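You operate a simulated robot arm through the tools that you are given. There is no shell and no other tool.

You are at the controls of a simulated robot arm. One attempt, no reset.

## Task
Undo both latches, raise the toolbox lid and lift the grey tray out.
Fine: Set the tray on the tool table; leave the lid open. The red catch stays closed. Keep fingers out from under lids, clips, clamps and jaws. Pinch, break and dent nothing.
Where things are to end (x, y in the base frame): grey tool tray within 0.15 m of [0.27, 0.74].

It is judged by the outcome, as a careful person would: the job done as asked, and still so three seconds after it is handed in. It fails if anything else is knocked over, pushed out of place, dropped, spilled or broken. Lids that push on must go on centred and level and be pressed home; caps that screw on are set level and turned clockwise until they are tight.

## Robot
A 7-joint arm with a two-finger parallel gripper, fixed in place. Base frame: the origin is on the floor under the middle of its stand, x ahead of it, y to its left, z up. Units: m, degrees, N and s.
With the tool pointing down near the work surface it reaches from about 0.34 to 0.78 m from the base axis. Its first joint turns from -166.0 to 166.0 degrees. Payload 3.91 kg.
The tool frame sits at the grasp point between the pads (the TCP): z along the fingers, y along the line on which they close. The tips reach 0.03 m beyond it. The gripper opens to 0.11 m. The fingers are 0.02 m wide and 0.01 m thick; the gripper's body (0.048 by 0.112 m) begins 0.055 m behind the TCP.
Orientation is that of the tool frame in the base frame, as a unit quaternion [w, x, y, z]. With the fingers straight down and closing along the base's y, the tool's x points along the base's -x, its y along +y and its z along -z.

## Interface
- The arm moves only by the tool nudge_tool. Its arguments are lists of equal length, an entry for each row: "dp": the shift along the tool's x, y, z in units of 50 mm (1.0 is 50 mm), a list of three; "rotation": the turn, a rotation vector about the tool's x, y, z in units of 6 degrees (1.0 is 6 degrees), a list of three; "fingers": the finger opening in cm, from 0 to 11. In form: {"dp": [[x, y, z], ...], "rotation": [[rx, ry, rz], ...], "fingers": [fingers, ...]}. A call has 1 to 20 rows; each row shifts and turns the commanded pose from where the row before left it, along the tool's axes as they then stand. A call with a number of a shift or a turn outside -1 to 1 is refused whole. A row lasts 0.2 s, in which the tool goes at most 0.05 m and 8.6 degrees; a call with a longer step from one row to the next is refused whole, and so is a gripper value outside its range. A pose out of reach is approached as far as the arm can. The call stops where the force on the tool passes 40 N (or 10 N more than at its start, if that is more) or the arm is blocked; 0.2 s more then pass. The fingers move at their own pace (about 0.153 m/s each) and stop on an object; they squeeze with about 30 N. The grip force told is the motor's: it shows also when the fingers shut on nothing. Time passes only in rows, and 0.2 s behind the last, so rows that do not move let the fingers close. It gives the time, the measured TCP pose, the force on the tool (base axes), the opening and the grip force at its end, in the units of the frame above (readings bear some noise), with the torque about the TCP (base axes, N m) and any sound that the robot's microphone picked up.
- Cameras (640 x 400 px; columns grow to the right, rows downward): "scene" is fixed at [0.21, 0.4974, 1.4423]; the picture's right is [0.90, 0.44, 0.00], its down [-0.11, 0.22, -0.97] and it looks along [-0.43, 0.87, 0.24] (base axes); focal length 214 px, centre (320, 200). "wrist" rides on the gripper at [0.077, 0.007, -0.114] in the tool frame; the picture's right is [-0.09, 1.00, 0.00], its down [-0.80, -0.07, -0.59] and it looks along [-0.59, -0.05, 0.80] (tool axes); focal length 270 px, centre (320, 200). There is no depth. A picture from a camera that has moved, and an enlarged one, comes with that camera's place and axes in the base frame and with its lens. The place of the scene camera against the robot may be out by one fixed shift of up to 0.018 m in any direction.
- capture(camera): a new picture of that camera. No time passes.
- lift_body(by): slides the trunk up (or, below 0, down) by that many m; the arm rides with it, the base frame stays. It gives what a move gives, with no picture.
- inspect(camera, box): a new picture of the part [left, top, right, bottom] of that camera's present view, enlarged. No time passes.
- finish_job(): hands the job in; it is judged then, once.

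Nothing tells you positions but the pictures and the camera data. Unless the task says otherwise, let go and move clear before handing in.

The tools are called as name(argument=value, ...) on one line, values as JSON. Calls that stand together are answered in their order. nudge_tool: Moves the arm, as the interface text tells. Its arguments: {"type":"object","properties":{"dp":{"type":"array","items":{"type":"array","items":{"type":"number"}}},"rotation":{"type":"array","items":{"type":"array","items":{"type":"number"}}},"fingers":{"type":"array","items":{"type":"number"}}},"required":["dp","rotation","fingers"]} The other tools are called the same way: lift_body (by) moves the trunk up or down; capture (camera) takes a picture; inspect (camera, box) takes an enlarged picture of a part of a camera's view; finish_job () hands the job in.

At the start:

```text
time_s: 0.0
tcp_pos: [0.4224, 0.1368, 1.3322]
tool_rot: [0.0, 0.0, 1.0, 0.0]
ft_force: [0.0, -0.1, 0.5]
moment: [-0.04, 0.0, 0.0]
grip_width: 0.11
gripper_force: 0.0
trunk travel left (down, up): [-0.55, 0.06]
```

scene: 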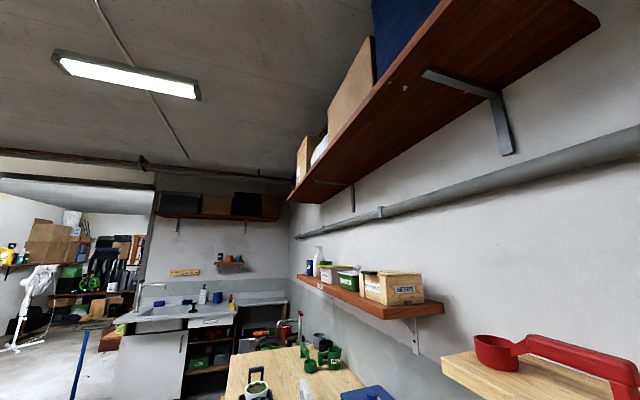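
wrist: 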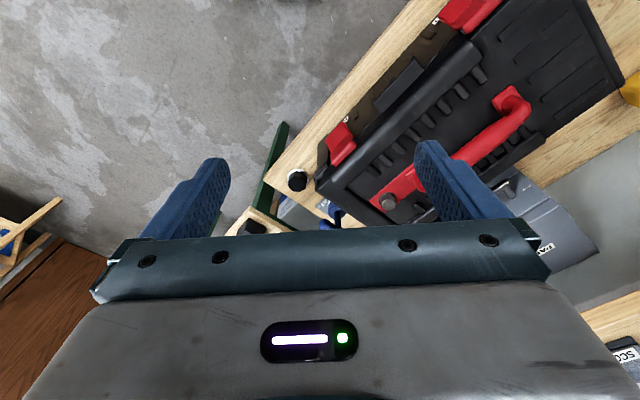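

The wrist view shows a black toolbox with red latches and a red handle, ahead and left of the arm. I'll take closer pictures before moving anything.

capture(camera="wrist")

inspect(camera="wrist", box=[260, 0, 640, 240])

inspect(camera="scene", box=[200, 300, 640, 400])

```text
taken
camera wrist: at [0.3456, 0.1432, 1.4461], right [0.09, 1.0, 0.0], down [0.8, -0.07, 0.59], along [0.59, -0.05, -0.8], focal length 270 px, centre (320, 200)
```

wrist: 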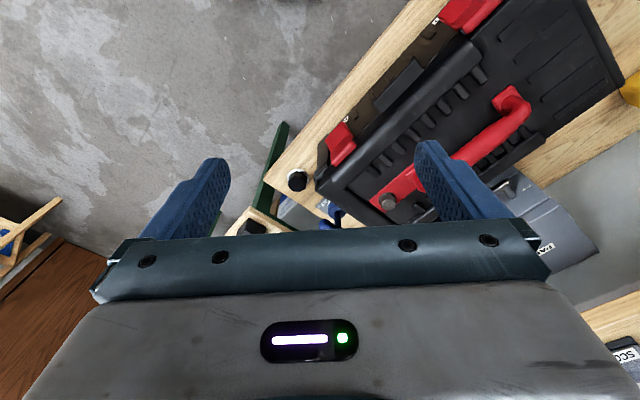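

```text
1.67 times, centred on (450, 120) of wrist
camera zoom: at [0.3456, 0.1432, 1.4461], right [0.09, 1.0, 0.0], down [0.8, -0.07, 0.59], along [0.59, -0.05, -0.8], focal length 450 px, centre (103, 333)
```

zoom: 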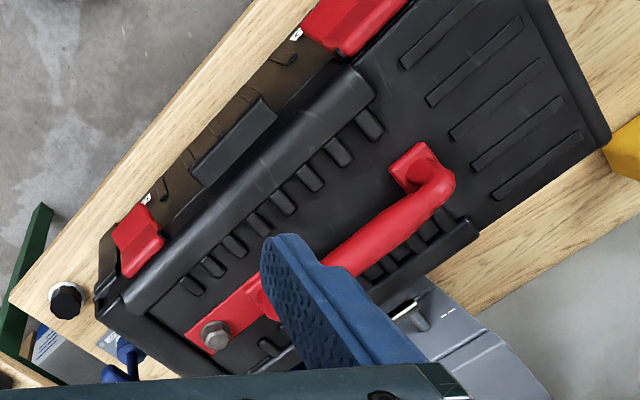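

```text
1.45 times, centred on (420, 350) of scene
camera zoom: at [0.21, 0.4974, 1.4423], right [0.9, 0.44, 0.0], down [-0.11, 0.22, -0.97], along [-0.43, 0.87, 0.24], focal length 312 px, centre (174, -18)
```

zoom: 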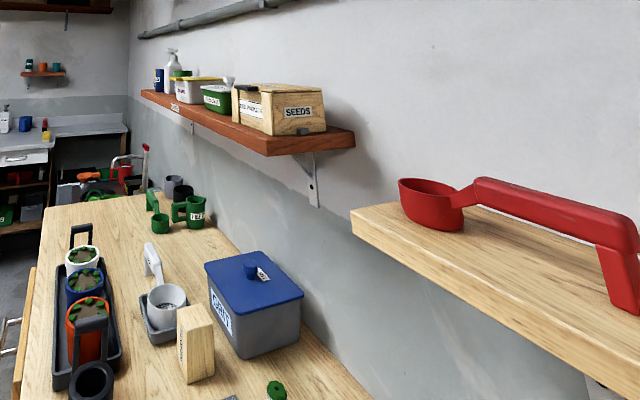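

The toolbox appears to sit at about 45° to the base axes, with its front facing the robot. I'll yaw the wrist left in free air to see the box and tables better.

nudge_tool(dp=[[0, 0, 0], [0, 0, 0], [0, 0, 0], [0, 0, 0], [0, 0, 0], [0, 0, 0], [0, 0, 0], [0, 0, 0]], rotation=[[0, 0, -1], [0, 0, -1], [0, 0, -1], [0, 0, -1], [0, 0, -1], [0, 0, -1], [0, 0, -1], [0, 0, -0.5]], fingers=[11, 11, 11, 11, 11, 11, 11, 11])

capture(camera="wrist")

```text
time_s: 1.8
tcp_pos: [0.4222, 0.1367, 1.3322]
tool_rot: [0.0, -0.382, 0.924, 0.0]
ft_force: [-0.1, 0.1, -0.1]
moment: [-0.02, 0.04, -0.03]
grip_width: 0.1103
gripper_force: 0.1
trunk travel left (down, up): [-0.55, 0.06]
```

```text
taken
camera wrist: at [0.363, 0.0869, 1.4463], right [-0.64, 0.77, 0.0], down [0.62, 0.52, 0.59], along [0.46, 0.38, -0.8], focal length 270 px, centre (320, 200)
```

wrist: 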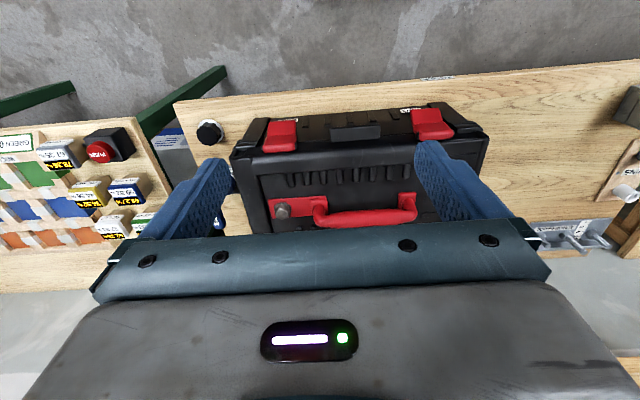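

I can now see the toolbox front with two red latches and a red handle on the lid. I'll enlarge that part and check for a separate red catch.

inspect(camera="wrist", box=[210, 80, 510, 260])

inspect(camera="wrist", box=[230, 95, 390, 195])

inspect(camera="wrist", box=[370, 85, 530, 185])

inspect(camera="wrist", box=[480, 60, 640, 260])

inspect(camera="wrist", box=[0, 60, 220, 280])

```text
2.13 times, centred on (360, 170) of wrist
camera zoom: at [0.363, 0.0869, 1.4463], right [-0.64, 0.77, 0.0], down [0.62, 0.52, 0.59], along [0.46, 0.38, -0.8], focal length 577 px, centre (235, 264)
```

zoom: 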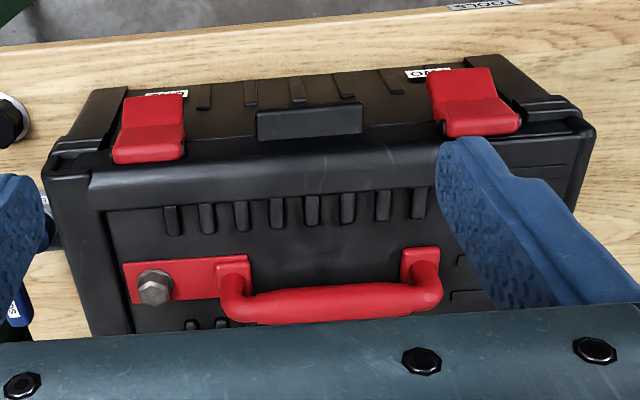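

```text
4.00 times, centred on (310, 145) of wrist
camera zoom: at [0.363, 0.0869, 1.4463], right [-0.64, 0.77, 0.0], down [0.62, 0.52, 0.59], along [0.46, 0.38, -0.8], focal length 1081 px, centre (360, 420)
```

zoom: 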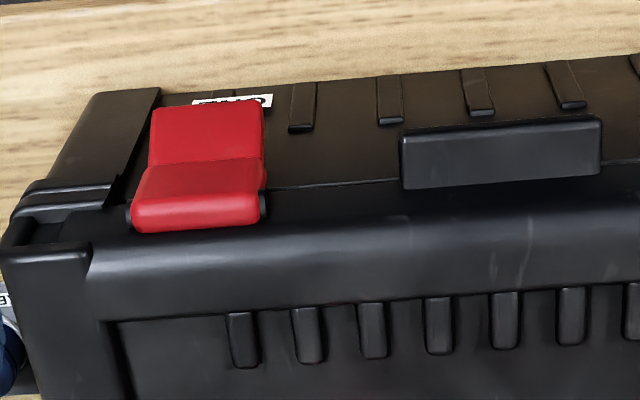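

```text
4.00 times, centred on (450, 135) of wrist
camera zoom: at [0.363, 0.0869, 1.4463], right [-0.64, 0.77, 0.0], down [0.62, 0.52, 0.59], along [0.46, 0.38, -0.8], focal length 1081 px, centre (-200, 460)
```

zoom: 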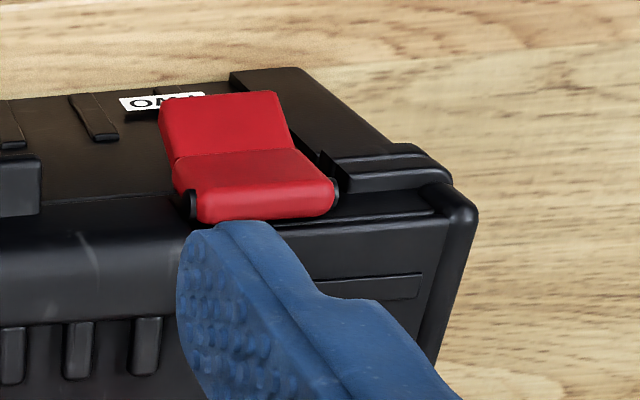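

```text
2.00 times, centred on (560, 160) of wrist
camera zoom: at [0.363, 0.0869, 1.4463], right [-0.64, 0.77, 0.0], down [0.62, 0.52, 0.59], along [0.46, 0.38, -0.8], focal length 541 px, centre (-160, 280)
```

zoom: 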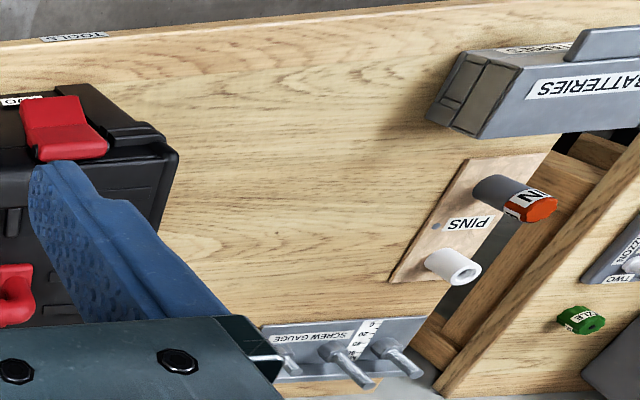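

```text
1.82 times, centred on (110, 170) of wrist
camera zoom: at [0.363, 0.0869, 1.4463], right [-0.64, 0.77, 0.0], down [0.62, 0.52, 0.59], along [0.46, 0.38, -0.8], focal length 491 px, centre (702, 254)
```

zoom: 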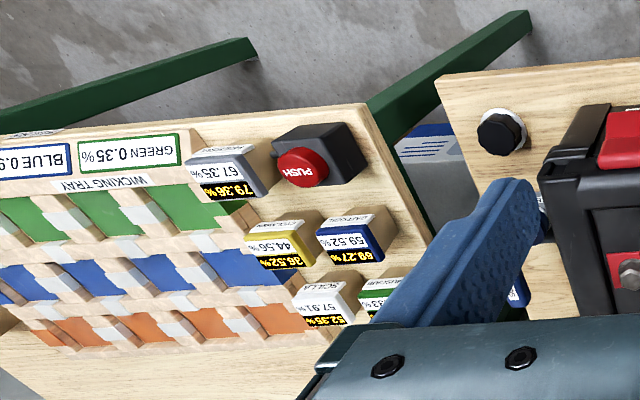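

The table seems to be about 0.78 m high and the box top about 1.0 m. I'll tilt the tool and back off to view the box front more head-on.

nudge_tool(dp=[[0, 0, 0], [0, 0, 0], [0, 0, 0], [0, 0, 0], [0, 0, 0], [0.4, 0, 0.4], [0.6, 0, 0.5], [0.6, 0, 0.5]], rotation=[[0, -1, 0], [0, -1, 0], [0, -1, 0], [0, -1, 0], [0, -1, 0], [0, 0, 0], [0, 0, 0], [0, 0, 0]], fingers=[11, 11, 11, 11, 11, 11, 11, 11])

capture(camera="wrist")

```text
time_s: 3.6
tcp_pos: [0.3975, 0.1139, 1.2302]
tool_rot: [0.24, -0.37, 0.892, 0.1]
ft_force: [0.0, 0.0, -0.2]
moment: [0.01, -0.01, 0.0]
grip_width: 0.1101
gripper_force: 0.0
trunk travel left (down, up): [-0.55, 0.06]
```

```text
taken
camera wrist: at [0.305, 0.031, 1.2909], right [-0.65, 0.76, 0.04], down [0.33, 0.23, 0.92], along [0.68, 0.61, -0.4], focal length 270 px, centre (320, 200)
```

wrist: 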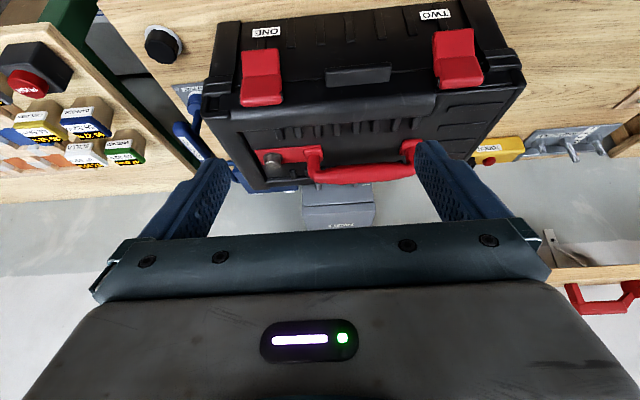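

The latches carry labels ONE and TWO. I'll enlarge the details.

inspect(camera="wrist", box=[200, 0, 370, 200])

inspect(camera="wrist", box=[360, 0, 530, 200])

inspect(camera="wrist", box=[440, 100, 640, 320])

inspect(camera="wrist", box=[120, 0, 340, 240])

```text
2.00 times, centred on (285, 100) of wrist
camera zoom: at [0.305, 0.031, 1.2909], right [-0.65, 0.76, 0.04], down [0.33, 0.23, 0.92], along [0.68, 0.61, -0.4], focal length 541 px, centre (390, 400)
```

zoom: 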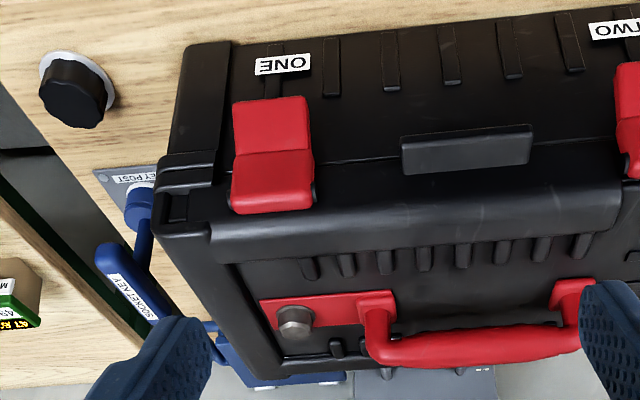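

```text
2.00 times, centred on (445, 100) of wrist
camera zoom: at [0.305, 0.031, 1.2909], right [-0.65, 0.76, 0.04], down [0.33, 0.23, 0.92], along [0.68, 0.61, -0.4], focal length 541 px, centre (70, 400)
```

zoom: 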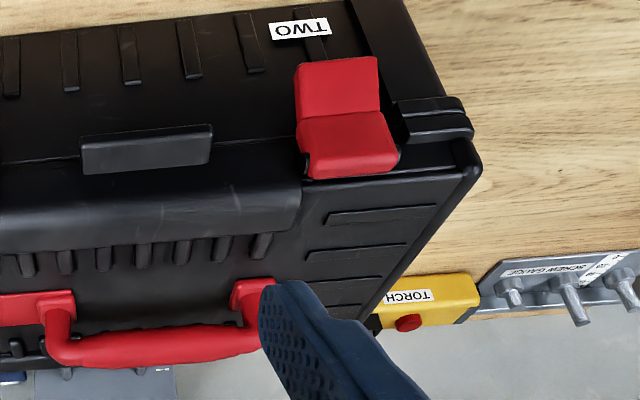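

```text
1.82 times, centred on (540, 210) of wrist
camera zoom: at [0.305, 0.031, 1.2909], right [-0.65, 0.76, 0.04], down [0.33, 0.23, 0.92], along [0.68, 0.61, -0.4], focal length 491 px, centre (-80, 182)
```

zoom: 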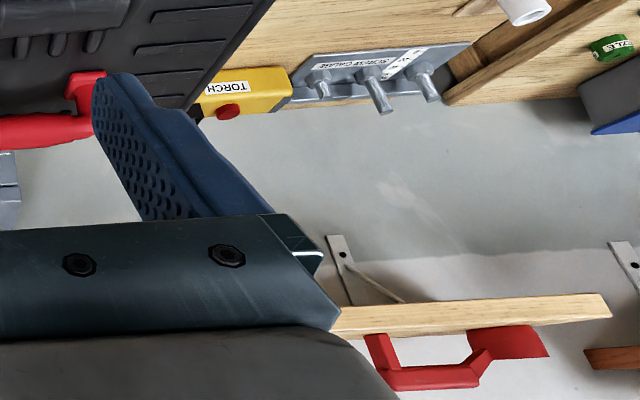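

```text
1.67 times, centred on (230, 120) of wrist
camera zoom: at [0.305, 0.031, 1.2909], right [-0.65, 0.76, 0.04], down [0.33, 0.23, 0.92], along [0.68, 0.61, -0.4], focal length 450 px, centre (470, 333)
```

zoom: 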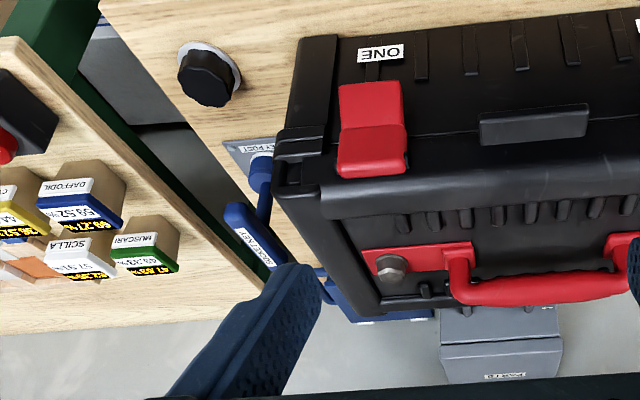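

I'll take very tight enlargements of both latches and of the red plate on the lid, to work out how they pivot.

inspect(camera="wrist", box=[225, 40, 305, 110])

inspect(camera="wrist", box=[420, 20, 500, 95])

inspect(camera="wrist", box=[245, 130, 345, 200])

inspect(camera="wrist", box=[300, 40, 420, 110])

```text
5.71 times, centred on (265, 75) of wrist
camera zoom: at [0.305, 0.031, 1.2909], right [-0.65, 0.76, 0.04], down [0.33, 0.23, 0.92], along [0.68, 0.61, -0.4], focal length 1544 px, centre (634, 914)
```

zoom: 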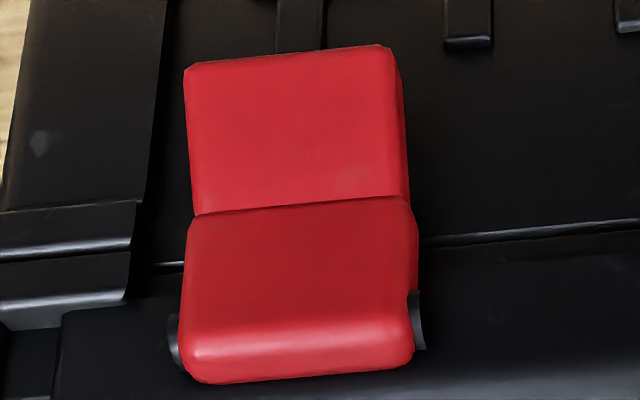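

```text
5.33 times, centred on (460, 58) of wrist
camera zoom: at [0.305, 0.031, 1.2909], right [-0.65, 0.76, 0.04], down [0.33, 0.23, 0.92], along [0.68, 0.61, -0.4], focal length 1442 px, centre (-427, 960)
```

zoom: 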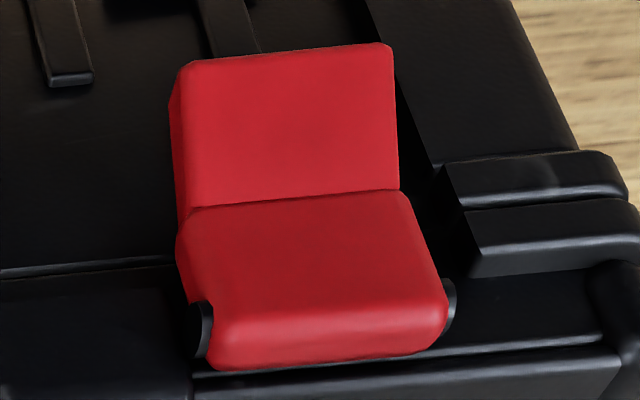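

```text
5.71 times, centred on (295, 165) of wrist
camera zoom: at [0.305, 0.031, 1.2909], right [-0.65, 0.76, 0.04], down [0.33, 0.23, 0.92], along [0.68, 0.61, -0.4], focal length 1544 px, centre (463, 400)
```

zoom: 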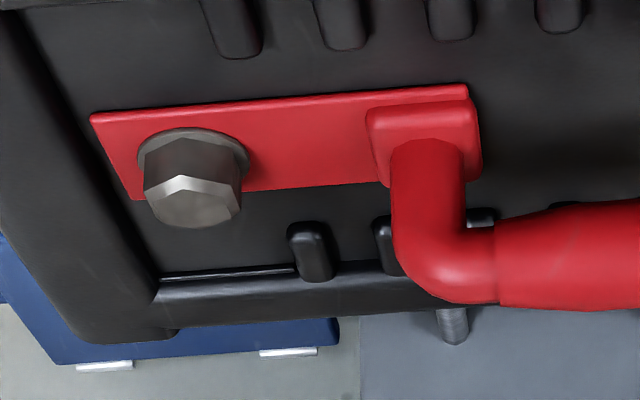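

```text
5.33 times, centred on (360, 75) of wrist
camera zoom: at [0.305, 0.031, 1.2909], right [-0.65, 0.76, 0.04], down [0.33, 0.23, 0.92], along [0.68, 0.61, -0.4], focal length 1442 px, centre (107, 867)
```

zoom: 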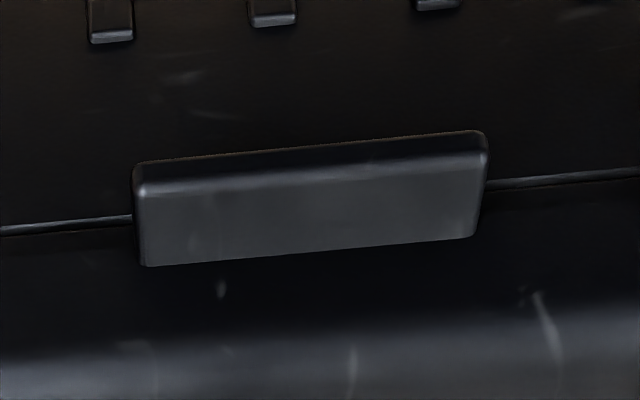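

I take latch ONE to be at about (0.56, 0.16) and latch TWO at about (0.37, 0.35), both near z 0.97. The handle bar is near z 1.07. Next I'll lower the tool and tilt it for a level look at the front.

nudge_tool(dp=[[0, 0, 0], [0, 0, 0], [0, 0, 0], [0, 0, 0], [0.689, 0, 0.579], [0.689, 0, 0.579], [0.689, 0, 0.579]], rotation=[[0, -1, 0], [0, -1, 0], [0, -1, 0], [0, -0.333, 0], [0, 0, 0], [0, 0, 0], [0, 0, 0]], fingers=[11, 11, 11, 11, 11, 11, 11])

capture(camera="wrist")

```text
time_s: 5.2
tcp_pos: [0.4199, 0.1141, 1.1085]
tool_rot: [0.389, -0.348, 0.838, 0.161]
ft_force: [-0.3, -0.3, -0.9]
moment: [0.01, 0.02, -0.03]
grip_width: 0.1098
gripper_force: 0.1
out of reach, approached as far as the arm can: row 6, 7
trunk travel left (down, up): [-0.55, 0.06]
```

```text
taken
camera wrist: at [0.3174, 0.021, 1.1236], right [-0.66, 0.74, 0.07], down [0.09, 0.0, 1.0], along [0.74, 0.67, -0.07], focal length 270 px, centre (320, 200)
```

wrist: 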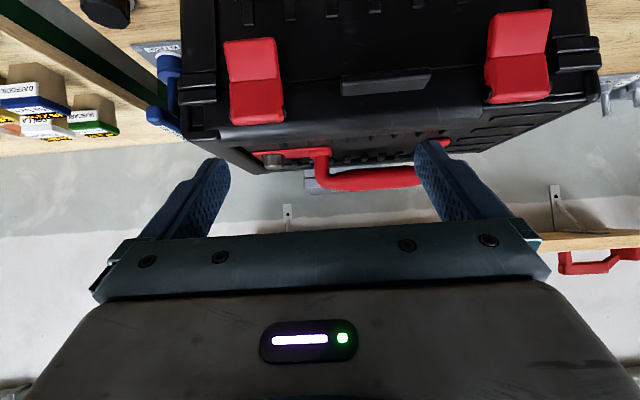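

The arm is near its limit at this trunk height. I'll inspect the latches from this level view.

inspect(camera="wrist", box=[205, 20, 305, 140])

inspect(camera="wrist", box=[465, 0, 565, 120])

inspect(camera="wrist", box=[320, 40, 460, 140])

inspect(camera="wrist", box=[230, 110, 440, 220])

```text
3.33 times, centred on (255, 80) of wrist
camera zoom: at [0.3174, 0.021, 1.1236], right [-0.66, 0.74, 0.07], down [0.09, 0.0, 1.0], along [0.74, 0.67, -0.07], focal length 901 px, centre (537, 600)
```

zoom: 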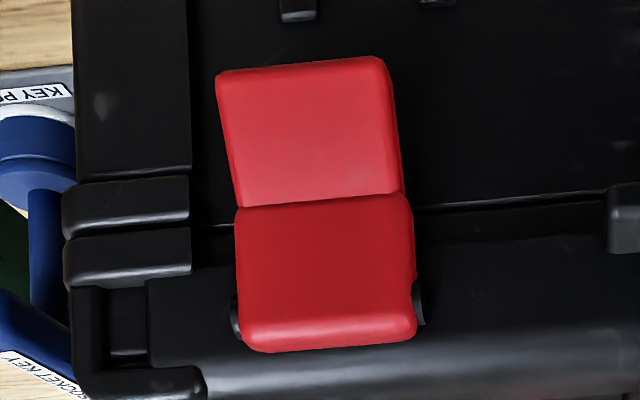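

```text
3.33 times, centred on (515, 60) of wrist
camera zoom: at [0.3174, 0.021, 1.1236], right [-0.66, 0.74, 0.07], down [0.09, 0.0, 1.0], along [0.74, 0.67, -0.07], focal length 901 px, centre (-330, 667)
```

zoom: 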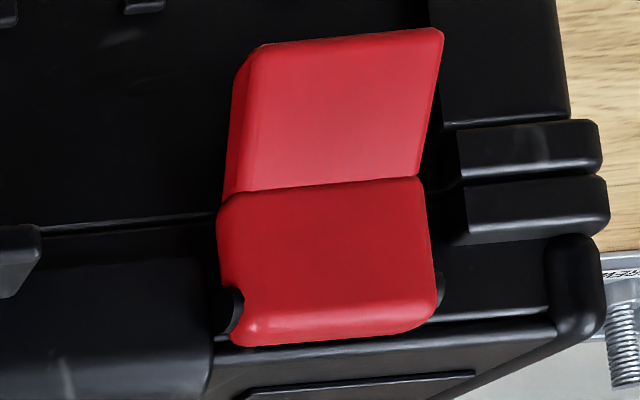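

```text
4.00 times, centred on (390, 90) of wrist
camera zoom: at [0.3174, 0.021, 1.1236], right [-0.66, 0.74, 0.07], down [0.09, 0.0, 1.0], along [0.74, 0.67, -0.07], focal length 1081 px, centre (40, 640)
```

zoom: 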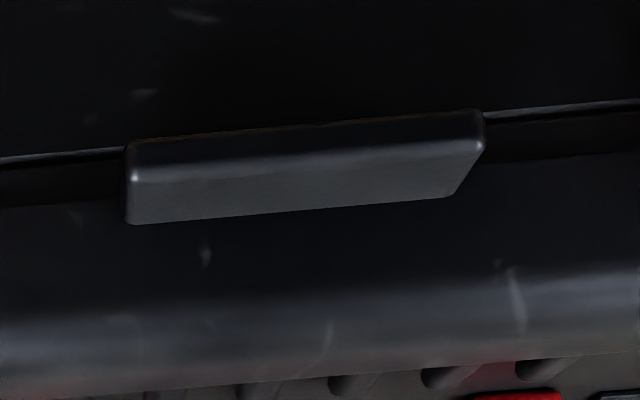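

```text
3.05 times, centred on (335, 165) of wrist
camera zoom: at [0.3174, 0.021, 1.1236], right [-0.66, 0.74, 0.07], down [0.09, 0.0, 1.0], along [0.74, 0.67, -0.07], focal length 824 px, centre (274, 307)
```

zoom: 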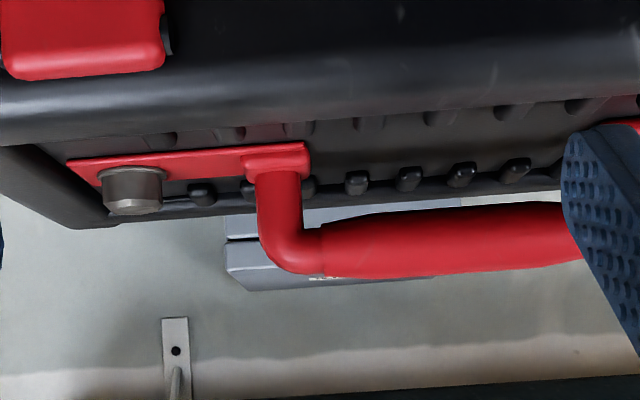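

The latch tabs flare outward at the bottom, around z 0.94, with pivot pins near z 1.006. I'll pinch each one by its sides and swing it up. The trunk comes down first to bring the arm to that height, clear of the box front.

lift_body(by=-0.12)

capture(camera="wrist")

```text
time_s: 6.7
tcp_pos: [0.4197, 0.1121, 0.9899]
tool_rot: [0.391, -0.347, 0.837, 0.162]
ft_force: [-0.1, 0.1, 0.1]
moment: [-0.01, -0.02, -0.03]
grip_width: 0.1103
gripper_force: 0.0
trunk travel left (down, up): [-0.43, 0.18]
```

```text
taken
camera wrist: at [0.317, 0.0199, 1.0043], right [-0.66, 0.74, 0.07], down [0.09, -0.01, 1.0], along [0.74, 0.67, -0.06], focal length 270 px, centre (320, 200)
```

wrist: 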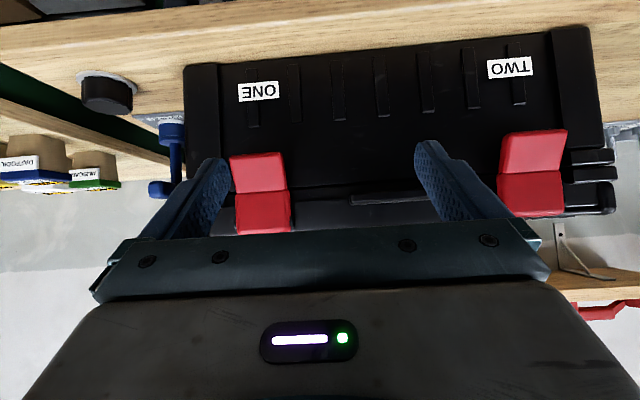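

I'm now level with the latches. I'll enlarge both to refine their positions.

inspect(camera="wrist", box=[210, 130, 320, 250])

inspect(camera="wrist", box=[480, 110, 620, 240])

inspect(camera="wrist", box=[40, 0, 360, 200])

```text
3.33 times, centred on (265, 190) of wrist
camera zoom: at [0.317, 0.0199, 1.0043], right [-0.66, 0.74, 0.07], down [0.09, -0.01, 1.0], along [0.74, 0.67, -0.06], focal length 901 px, centre (503, 233)
```

zoom: 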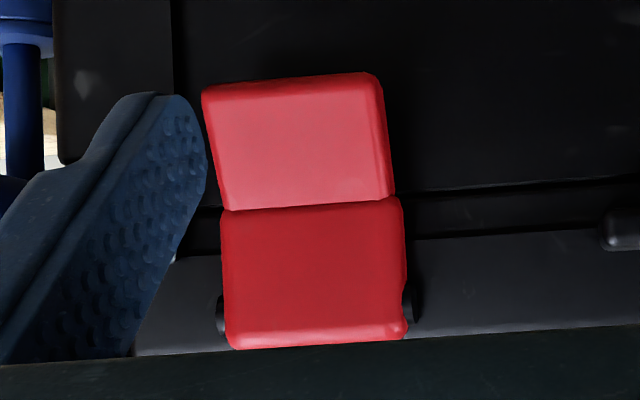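

```text
3.08 times, centred on (550, 175) of wrist
camera zoom: at [0.317, 0.0199, 1.0043], right [-0.66, 0.74, 0.07], down [0.09, -0.01, 1.0], along [0.74, 0.67, -0.06], focal length 832 px, centre (-388, 277)
```

zoom: 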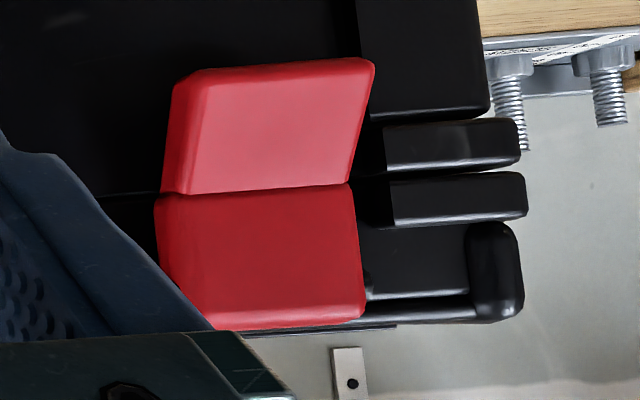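

```text
2.00 times, centred on (200, 100) of wrist
camera zoom: at [0.317, 0.0199, 1.0043], right [-0.66, 0.74, 0.07], down [0.09, -0.01, 1.0], along [0.74, 0.67, -0.06], focal length 541 px, centre (560, 400)
```

zoom: 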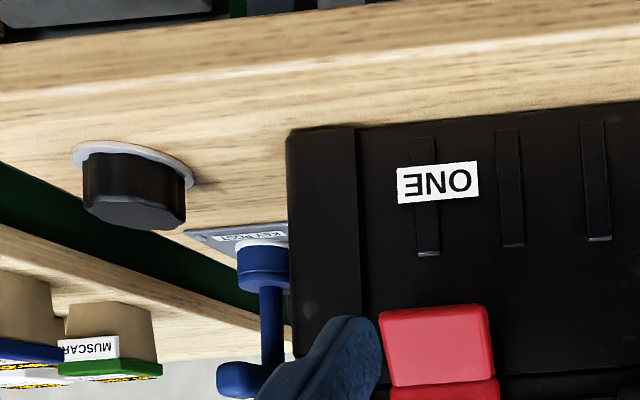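

Latch ONE is centred at about e=-0.283 along the box front, roughly x 0.56, y 0.16. I'll line the tool up in front of it with the fingers part-open, still short of the latch.

nudge_tool(dp=[[0, -0.655, 0], [0, -0.655, 0], [-0.514, 0, 0.613], [0, 0, 0], [0, 0, 0], [0, 0, 0], [0, 0, 0], [0, 0, 0]], rotation=[[0, 0, 0], [0, 0, 0], [0, 0, 0], [0, -1, 0], [0, -1, 0], [0, -1, 0], [0, -0.333, 0], [0, 0, 0]], fingers=[7.5, 7.5, 7.5, 7.5, 7.5, 7.5, 7.5, 7.5])

capture(camera="wrist")

```text
time_s: 8.5
tcp_pos: [0.4934, 0.0936, 0.9898]
tool_rot: [0.53, -0.314, 0.757, 0.22]
ft_force: [-0.6, -1.0, 0.4]
moment: [-0.01, 0.0, -0.01]
grip_width: 0.0752
gripper_force: 0.0
trunk travel left (down, up): [-0.43, 0.18]
```

```text
taken
camera wrist: at [0.3942, 0.0044, 0.9559], right [-0.68, 0.73, 0.08], down [-0.15, -0.25, 0.96], along [0.71, 0.64, 0.28], focal length 270 px, centre (320, 200)
```

wrist: 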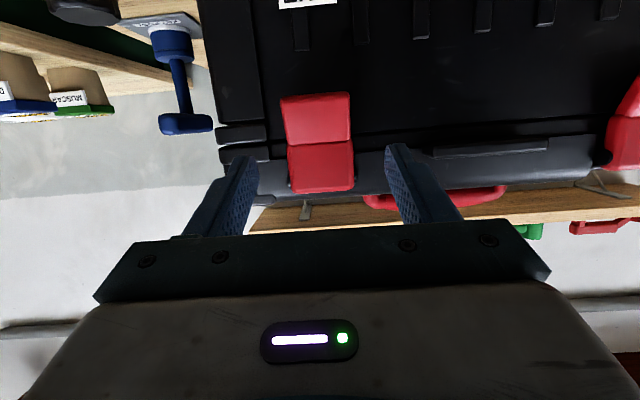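

Tool is centred on latch ONE. I'll advance most of the way and check again before closing.

nudge_tool(dp=[[-0.015, 0, 0.35], [-0.015, 0, 0.35], [-0.015, 0, 0.35], [0, 0, 0]], rotation=[[0, 0, 0], [0, 0, 0], [0, 0, 0], [0, 0, 0]], fingers=[7.5, 7.5, 7.5, 7.5])

capture(camera="wrist")

inspect(camera="wrist", box=[200, 40, 460, 240])

```text
time_s: 9.5
tcp_pos: [0.529, 0.129, 0.9743]
tool_rot: [0.529, -0.314, 0.757, 0.219]
ft_force: [-0.1, -0.5, 0.9]
moment: [-0.01, -0.01, -0.02]
grip_width: 0.0751
gripper_force: 0.1
trunk travel left (down, up): [-0.43, 0.18]
```

```text
taken
camera wrist: at [0.429, 0.0389, 0.9417], right [-0.68, 0.73, 0.08], down [-0.15, -0.25, 0.96], along [0.71, 0.64, 0.28], focal length 270 px, centre (320, 200)
```

wrist: 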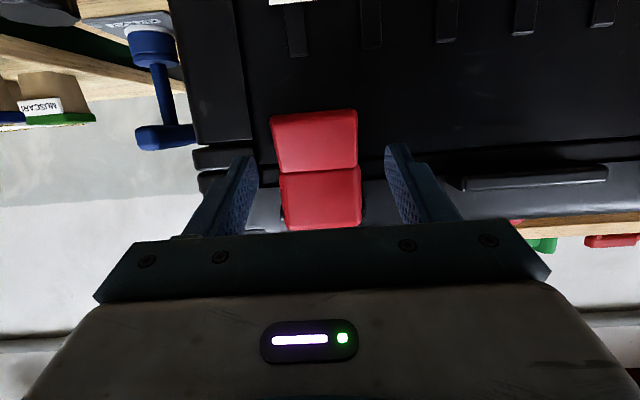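

```text
2.00 times, centred on (330, 140) of wrist
camera zoom: at [0.429, 0.0389, 0.9417], right [-0.68, 0.73, 0.08], down [-0.15, -0.25, 0.96], along [0.71, 0.64, 0.28], focal length 541 px, centre (300, 320)
```

zoom: 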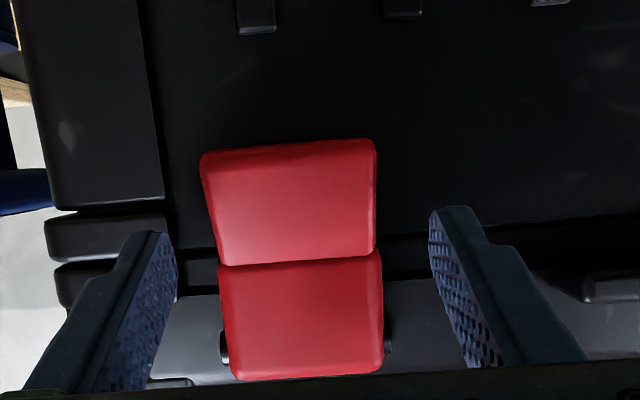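

The latch sits centred between the fingers. I'll advance the last 26 mm and close gently on its sides.

nudge_tool(dp=[[0, 0, 0.26], [0, 0, 0.26], [0, 0, 0], [0, 0, 0], [0, 0, 0], [0, 0, 0]], rotation=[[0, 0, 0], [0, 0, 0], [0, 0, 0], [0, 0, 0], [0, 0, 0], [0, 0, 0]], fingers=[7.5, 7.5, 7.0, 6.0, 5.0, 4.5])

capture(camera="wrist")

inspect(camera="wrist", box=[200, 40, 460, 240])

```text
time_s: 10.9
tcp_pos: [0.5482, 0.1465, 0.9657]
tool_rot: [0.529, -0.313, 0.758, 0.219]
ft_force: [1.0, 0.0, -0.1]
moment: [-0.02, -0.01, 0.02]
grip_width: 0.0457
gripper_force: 0.4
trunk travel left (down, up): [-0.43, 0.18]
```

```text
taken
camera wrist: at [0.4469, 0.0559, 0.9324], right [-0.68, 0.73, 0.08], down [-0.15, -0.25, 0.96], along [0.71, 0.64, 0.28], focal length 270 px, centre (320, 200)
```

wrist: 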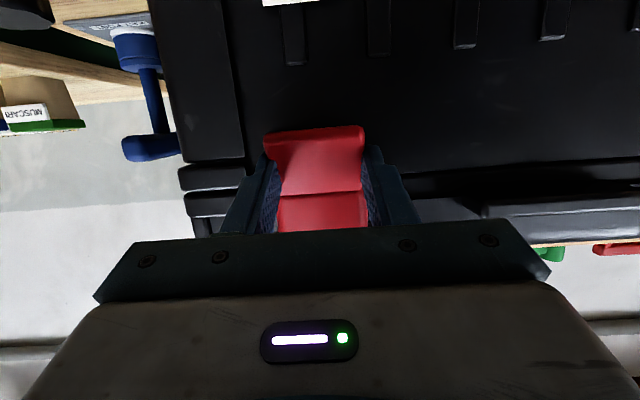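

```text
2.00 times, centred on (330, 140) of wrist
camera zoom: at [0.4469, 0.0559, 0.9324], right [-0.68, 0.73, 0.08], down [-0.15, -0.25, 0.96], along [0.71, 0.64, 0.28], focal length 541 px, centre (300, 320)
```

zoom: 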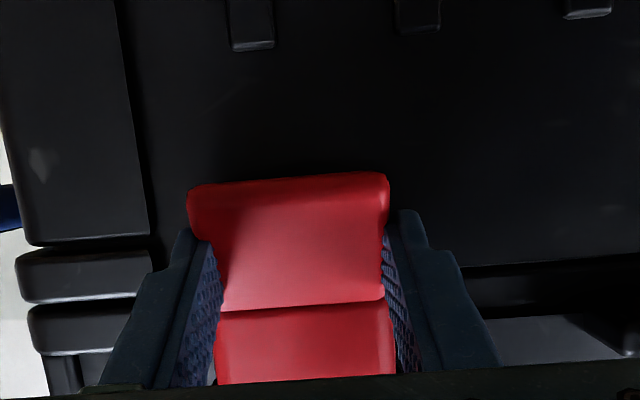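

Fingers are alongside the latch but the force is still low. I'll close until they actually grip.

nudge_tool(dp=[[0, 0, 0], [0, 0, 0], [0, 0, 0]], rotation=[[0, 0, 0], [0, 0, 0], [0, 0, 0]], fingers=[4.0, 3.5, 3.0])

inspect(camera="wrist", box=[200, 40, 460, 240])

```text
time_s: 11.7
tcp_pos: [0.547, 0.1443, 0.9647]
tool_rot: [0.531, -0.311, 0.757, 0.219]
ft_force: [7.9, -7.6, 1.6]
moment: [-0.24, -0.32, -0.53]
grip_width: 0.0419
gripper_force: 29.9
trunk travel left (down, up): [-0.43, 0.18]
```

```text
2.00 times, centred on (330, 140) of wrist
camera zoom: at [0.4476, 0.0548, 0.9324], right [-0.68, 0.73, 0.08], down [-0.15, -0.25, 0.96], along [0.72, 0.64, 0.28], focal length 541 px, centre (300, 320)
```

zoom: 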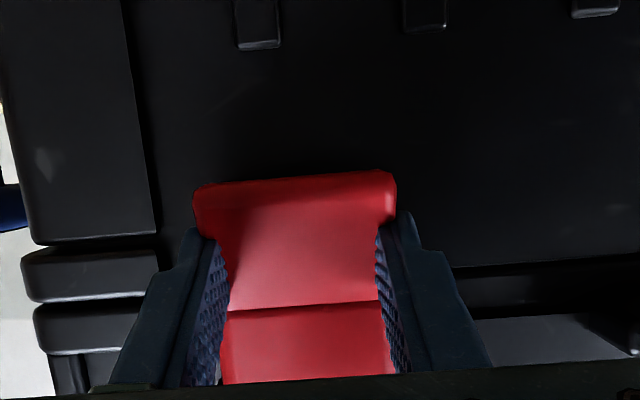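

The latch is gripped at 42 mm width and 30 N. I'll now swing it outward and up about its pins in small steps.

nudge_tool(dp=[[0, -0.04, 0], [-0.0173, 0, -0.0514], [-0.0173, 0, -0.0514], [-0.0173, 0, -0.0514], [-0.0173, 0, -0.0514], [-0.0173, 0, -0.0514]], rotation=[[0, 0, 0], [0, 0.5, 0], [0, 0.5, 0], [0, 0.5, 0], [0, 0.5, 0], [0, 0.5, 0]], fingers=[3.0, 3.0, 3.0, 3.0, 3.0, 3.0])

capture(camera="wrist")

```text
time_s: 13.1
tcp_pos: [0.5409, 0.1386, 0.9749]
tool_rot: [0.427, -0.339, 0.82, 0.176]
ft_force: [5.6, -8.5, 11.7]
moment: [0.35, -0.48, -0.17]
grip_width: 0.0415
gripper_force: 30.6
trunk travel left (down, up): [-0.43, 0.18]
```

```text
taken
camera wrist: at [0.4384, 0.0451, 0.9776], right [-0.67, 0.74, 0.07], down [0.03, -0.07, 1.0], along [0.74, 0.67, 0.02], focal length 270 px, centre (320, 200)
```

wrist: 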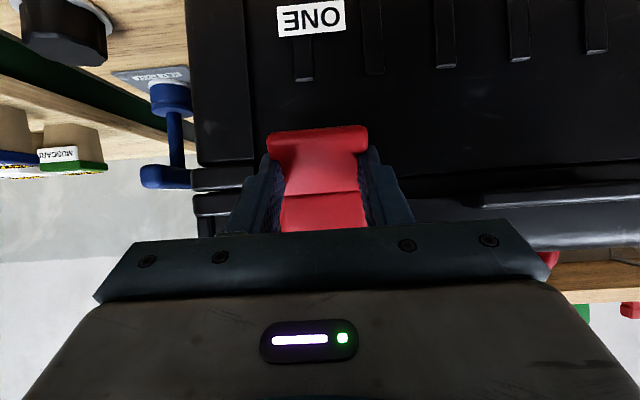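

The latch is swinging with the gripper. I'll continue the arc while easing the sideways load.

nudge_tool(dp=[[-0.02, -0.04, 0], [-0.0236, 0, -0.0547], [-0.0236, 0, -0.0547], [-0.0236, 0, -0.0547], [-0.0236, 0, -0.0547], [-0.0236, 0, -0.0547]], rotation=[[0, 0, 0], [0, 0.5, 0], [0, 0.5, 0], [0, 0.5, 0], [0, 0.5, 0], [0, 0.5, 0]], fingers=[3.0, 3.0, 3.0, 3.0, 3.0, 3.0])

capture(camera="wrist")

```text
time_s: 14.5
tcp_pos: [0.5362, 0.134, 0.9879]
tool_rot: [0.314, -0.36, 0.869, 0.13]
ft_force: [-1.0, -3.1, 0.3]
moment: [-0.25, 0.34, 0.06]
grip_width: 0.0413
gripper_force: 30.4
trunk travel left (down, up): [-0.43, 0.18]
```

```text
taken
camera wrist: at [0.4383, 0.0444, 1.0264], right [-0.66, 0.75, 0.06], down [0.22, 0.12, 0.97], along [0.72, 0.65, -0.24], focal length 270 px, centre (320, 200)
```

wrist: 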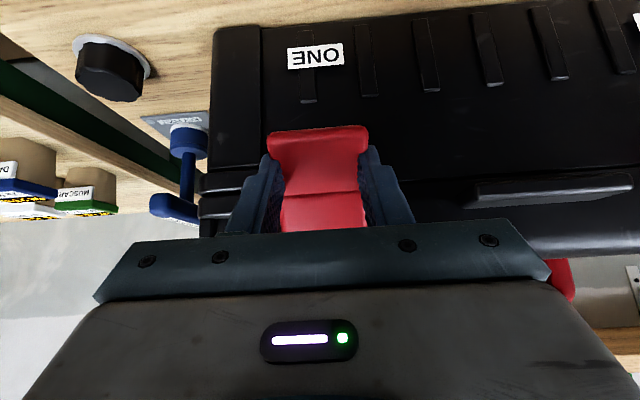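

Forces have dropped and the latch is 30° up. Continuing the arc.

nudge_tool(dp=[[-0.0236, 0, -0.0547], [-0.0236, 0, -0.0547], [-0.0236, 0, -0.0547], [-0.0236, 0, -0.0547], [-0.0236, 0, -0.0547], [-0.0236, 0, -0.0547], [-0.0236, 0, -0.0547], [-0.0236, 0, -0.0547], [-0.0236, 0, -0.0547], [-0.0236, 0, -0.0547]], rotation=[[0, 0.5, 0], [0, 0.5, 0], [0, 0.5, 0], [0, 0.5, 0], [0, 0.5, 0], [0, 0.5, 0], [0, 0.5, 0], [0, 0.5, 0], [0, 0.5, 0], [0, 0.5, 0]], fingers=[3.0, 3.0, 3.0, 3.0, 3.0, 3.0, 3.0, 3.0, 3.0, 3.0])

capture(camera="wrist")

```text
time_s: 16.7
tcp_pos: [0.5385, 0.1335, 1.0173]
tool_rot: [0.079, -0.381, 0.921, 0.033]
ft_force: [-2.0, 2.2, 0.7]
moment: [-0.42, 0.35, 0.38]
grip_width: 0.0416
gripper_force: 30.3
trunk travel left (down, up): [-0.43, 0.18]
```

```text
taken
camera wrist: at [0.4661, 0.0702, 1.1173], right [-0.64, 0.77, 0.02], down [0.54, 0.44, 0.72], along [0.55, 0.47, -0.69], focal length 270 px, centre (320, 200)
```

wrist: 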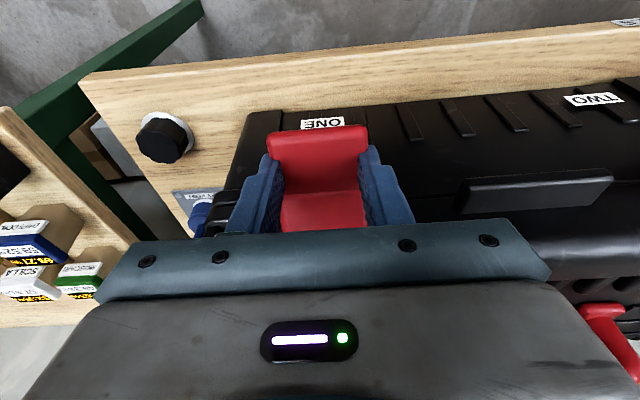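

Forces are low and the latch is 60° up. I'll bring it on to about 90°.

nudge_tool(dp=[[-0.0236, 0, -0.0547], [-0.0236, 0, -0.0547], [-0.0236, 0, -0.0547], [-0.0236, 0, -0.0547], [-0.0236, 0, -0.0547], [-0.0236, 0, -0.0547], [-0.0236, 0, -0.0547], [-0.0236, 0, -0.0547], [-0.0236, 0, -0.0547], [-0.0236, 0, -0.0547]], rotation=[[0, 0.5, 0], [0, 0.5, 0], [0, 0.5, 0], [0, 0.5, 0], [0, 0.5, 0], [0, 0.5, 0], [0, 0.5, 0], [0, 0.5, 0], [0, 0.5, 0], [0, 0.5, 0]], fingers=[3.0, 3.0, 3.0, 3.0, 3.0, 3.0, 3.0, 3.0, 3.0, 3.0])

capture(camera="wrist")

```text
time_s: 18.9
tcp_pos: [0.5469, 0.1419, 1.0424]
tool_rot: [-0.162, -0.377, 0.91, -0.067]
ft_force: [0.5, 0.5, 0.4]
moment: [-0.02, 0.0, -0.02]
grip_width: 0.0301
gripper_force: 0.1
trunk travel left (down, up): [-0.43, 0.18]
```

```text
taken
camera wrist: at [0.519, 0.1228, 1.1776], right [-0.65, 0.76, -0.03], down [0.73, 0.63, 0.28], along [0.23, 0.16, -0.96], focal length 270 px, centre (320, 200)
```

wrist: 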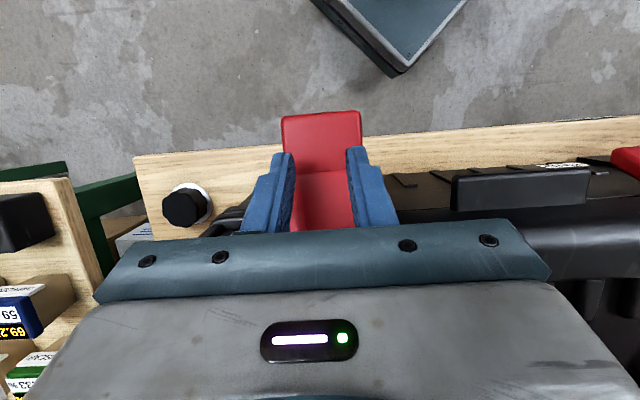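

The fingers slipped off near the end of the latch's travel. I'll look closely before moving away.

inspect(camera="wrist", box=[230, 90, 420, 240])

```text
2.67 times, centred on (325, 165) of wrist
camera zoom: at [0.519, 0.1228, 1.1776], right [-0.65, 0.76, -0.03], down [0.73, 0.63, 0.28], along [0.23, 0.16, -0.96], focal length 721 px, centre (307, 293)
```

zoom: 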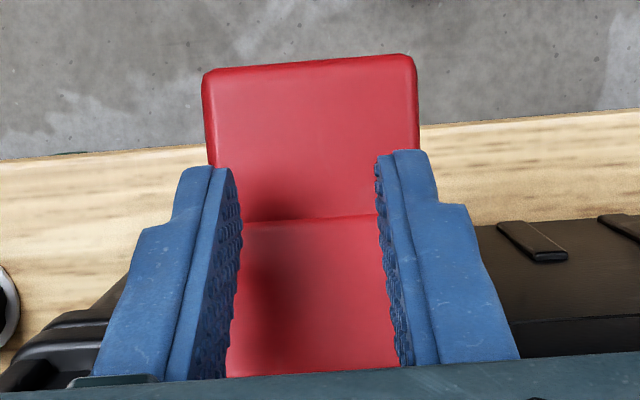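

The latch is open with the fingers resting just above its face. I'll lift straight up and check whether it stays open.

nudge_tool(dp=[[0.228, 0, -0.662], [0.26, 0, -0.756], [0.26, 0, -0.756], [0, 0, 0], [0, 0, 0], [0, 0, 0], [0, 0, 0]], rotation=[[0, 0, 0], [0, 0, 0], [0, 0, 0], [0, -1, 0], [0, -1, 0], [0, -1, 0], [0, -0.2, 0]], fingers=[3.0, 3.0, 5.0, 7.5, 7.5, 7.5, 7.5])

capture(camera="wrist")

```text
time_s: 20.5
tcp_pos: [0.5488, 0.1443, 1.1595]
tool_rot: [-0.006, -0.382, 0.924, -0.002]
ft_force: [0.7, -0.1, -0.3]
moment: [-0.03, -0.04, -0.01]
grip_width: 0.075
gripper_force: 0.0
trunk travel left (down, up): [-0.43, 0.18]
```

```text
taken
camera wrist: at [0.4903, 0.0956, 1.2748], right [-0.64, 0.77, 0.0], down [0.62, 0.52, 0.58], along [0.45, 0.37, -0.81], focal length 270 px, centre (320, 200)
```

wrist: 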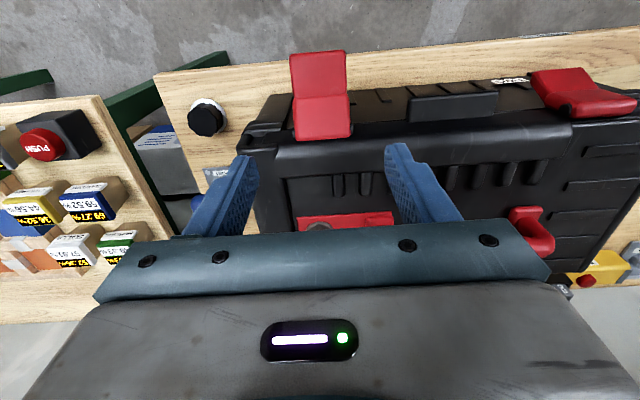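

Latch ONE stays open by itself. I'll enlarge to judge its angle and confirm nothing was disturbed.

inspect(camera="wrist", box=[230, 30, 420, 150])

inspect(camera="wrist", box=[460, 40, 640, 180])

```text
3.33 times, centred on (325, 90) of wrist
camera zoom: at [0.4903, 0.0956, 1.2748], right [-0.64, 0.77, 0.0], down [0.62, 0.52, 0.58], along [0.45, 0.37, -0.81], focal length 901 px, centre (303, 567)
```

zoom: 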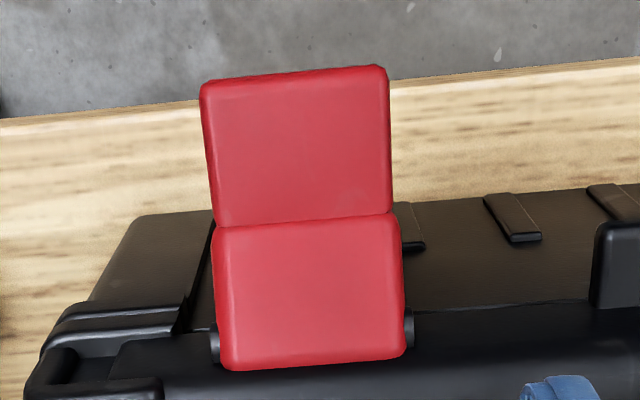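

```text
2.86 times, centred on (550, 110) of wrist
camera zoom: at [0.4903, 0.0956, 1.2748], right [-0.64, 0.77, 0.0], down [0.62, 0.52, 0.58], along [0.45, 0.37, -0.81], focal length 772 px, centre (-337, 457)
```

zoom: 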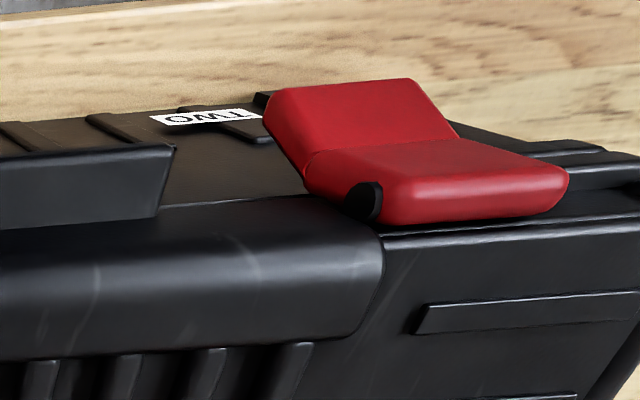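

Latch ONE is open about 60° and latch TWO is still closed. I'll move across at safe height to latch TWO and tilt the tool for it.

nudge_tool(dp=[[0.8, 0, 0], [0, 0.893, 0], [0, 0.893, 0], [0, 0.893, 0], [0, 0.893, 0], [0, 0.893, 0], [0, 0.893, 0], [0, 0, 0], [0, 0, 0], [0, 0, 0], [0, 0, 0], [0, 0, 0]], rotation=[[0, 0, 0], [0, 0, 0], [0, 0, 0], [0, 0, 0], [0, 0, 0], [0, 0, 0], [0, 0, 0], [0, -1, 0], [0, -1, 0], [0, -1, 0], [0, -1, 0], [0, -1, 0]], fingers=[7.5, 7.5, 7.5, 7.5, 7.5, 7.5, 7.5, 7.5, 7.5, 7.5, 7.5, 7.5])

capture(camera="wrist")

```text
time_s: 23.1
tcp_pos: [0.3313, 0.303, 1.1586]
tool_rot: [0.232, -0.37, 0.894, 0.096]
ft_force: [0.0, 0.5, 0.4]
moment: [0.0, -0.01, 0.01]
grip_width: 0.0748
gripper_force: 0.0
trunk travel left (down, up): [-0.43, 0.18]
```

```text
taken
camera wrist: at [0.2393, 0.2219, 1.2211], right [-0.65, 0.76, 0.04], down [0.34, 0.24, 0.91], along [0.68, 0.61, -0.41], focal length 270 px, centre (320, 200)
```

wrist: 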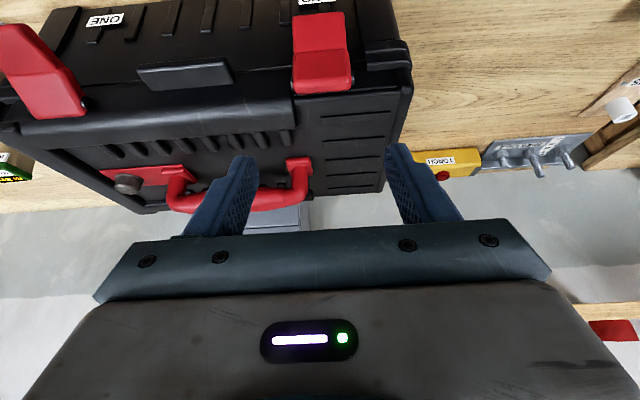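

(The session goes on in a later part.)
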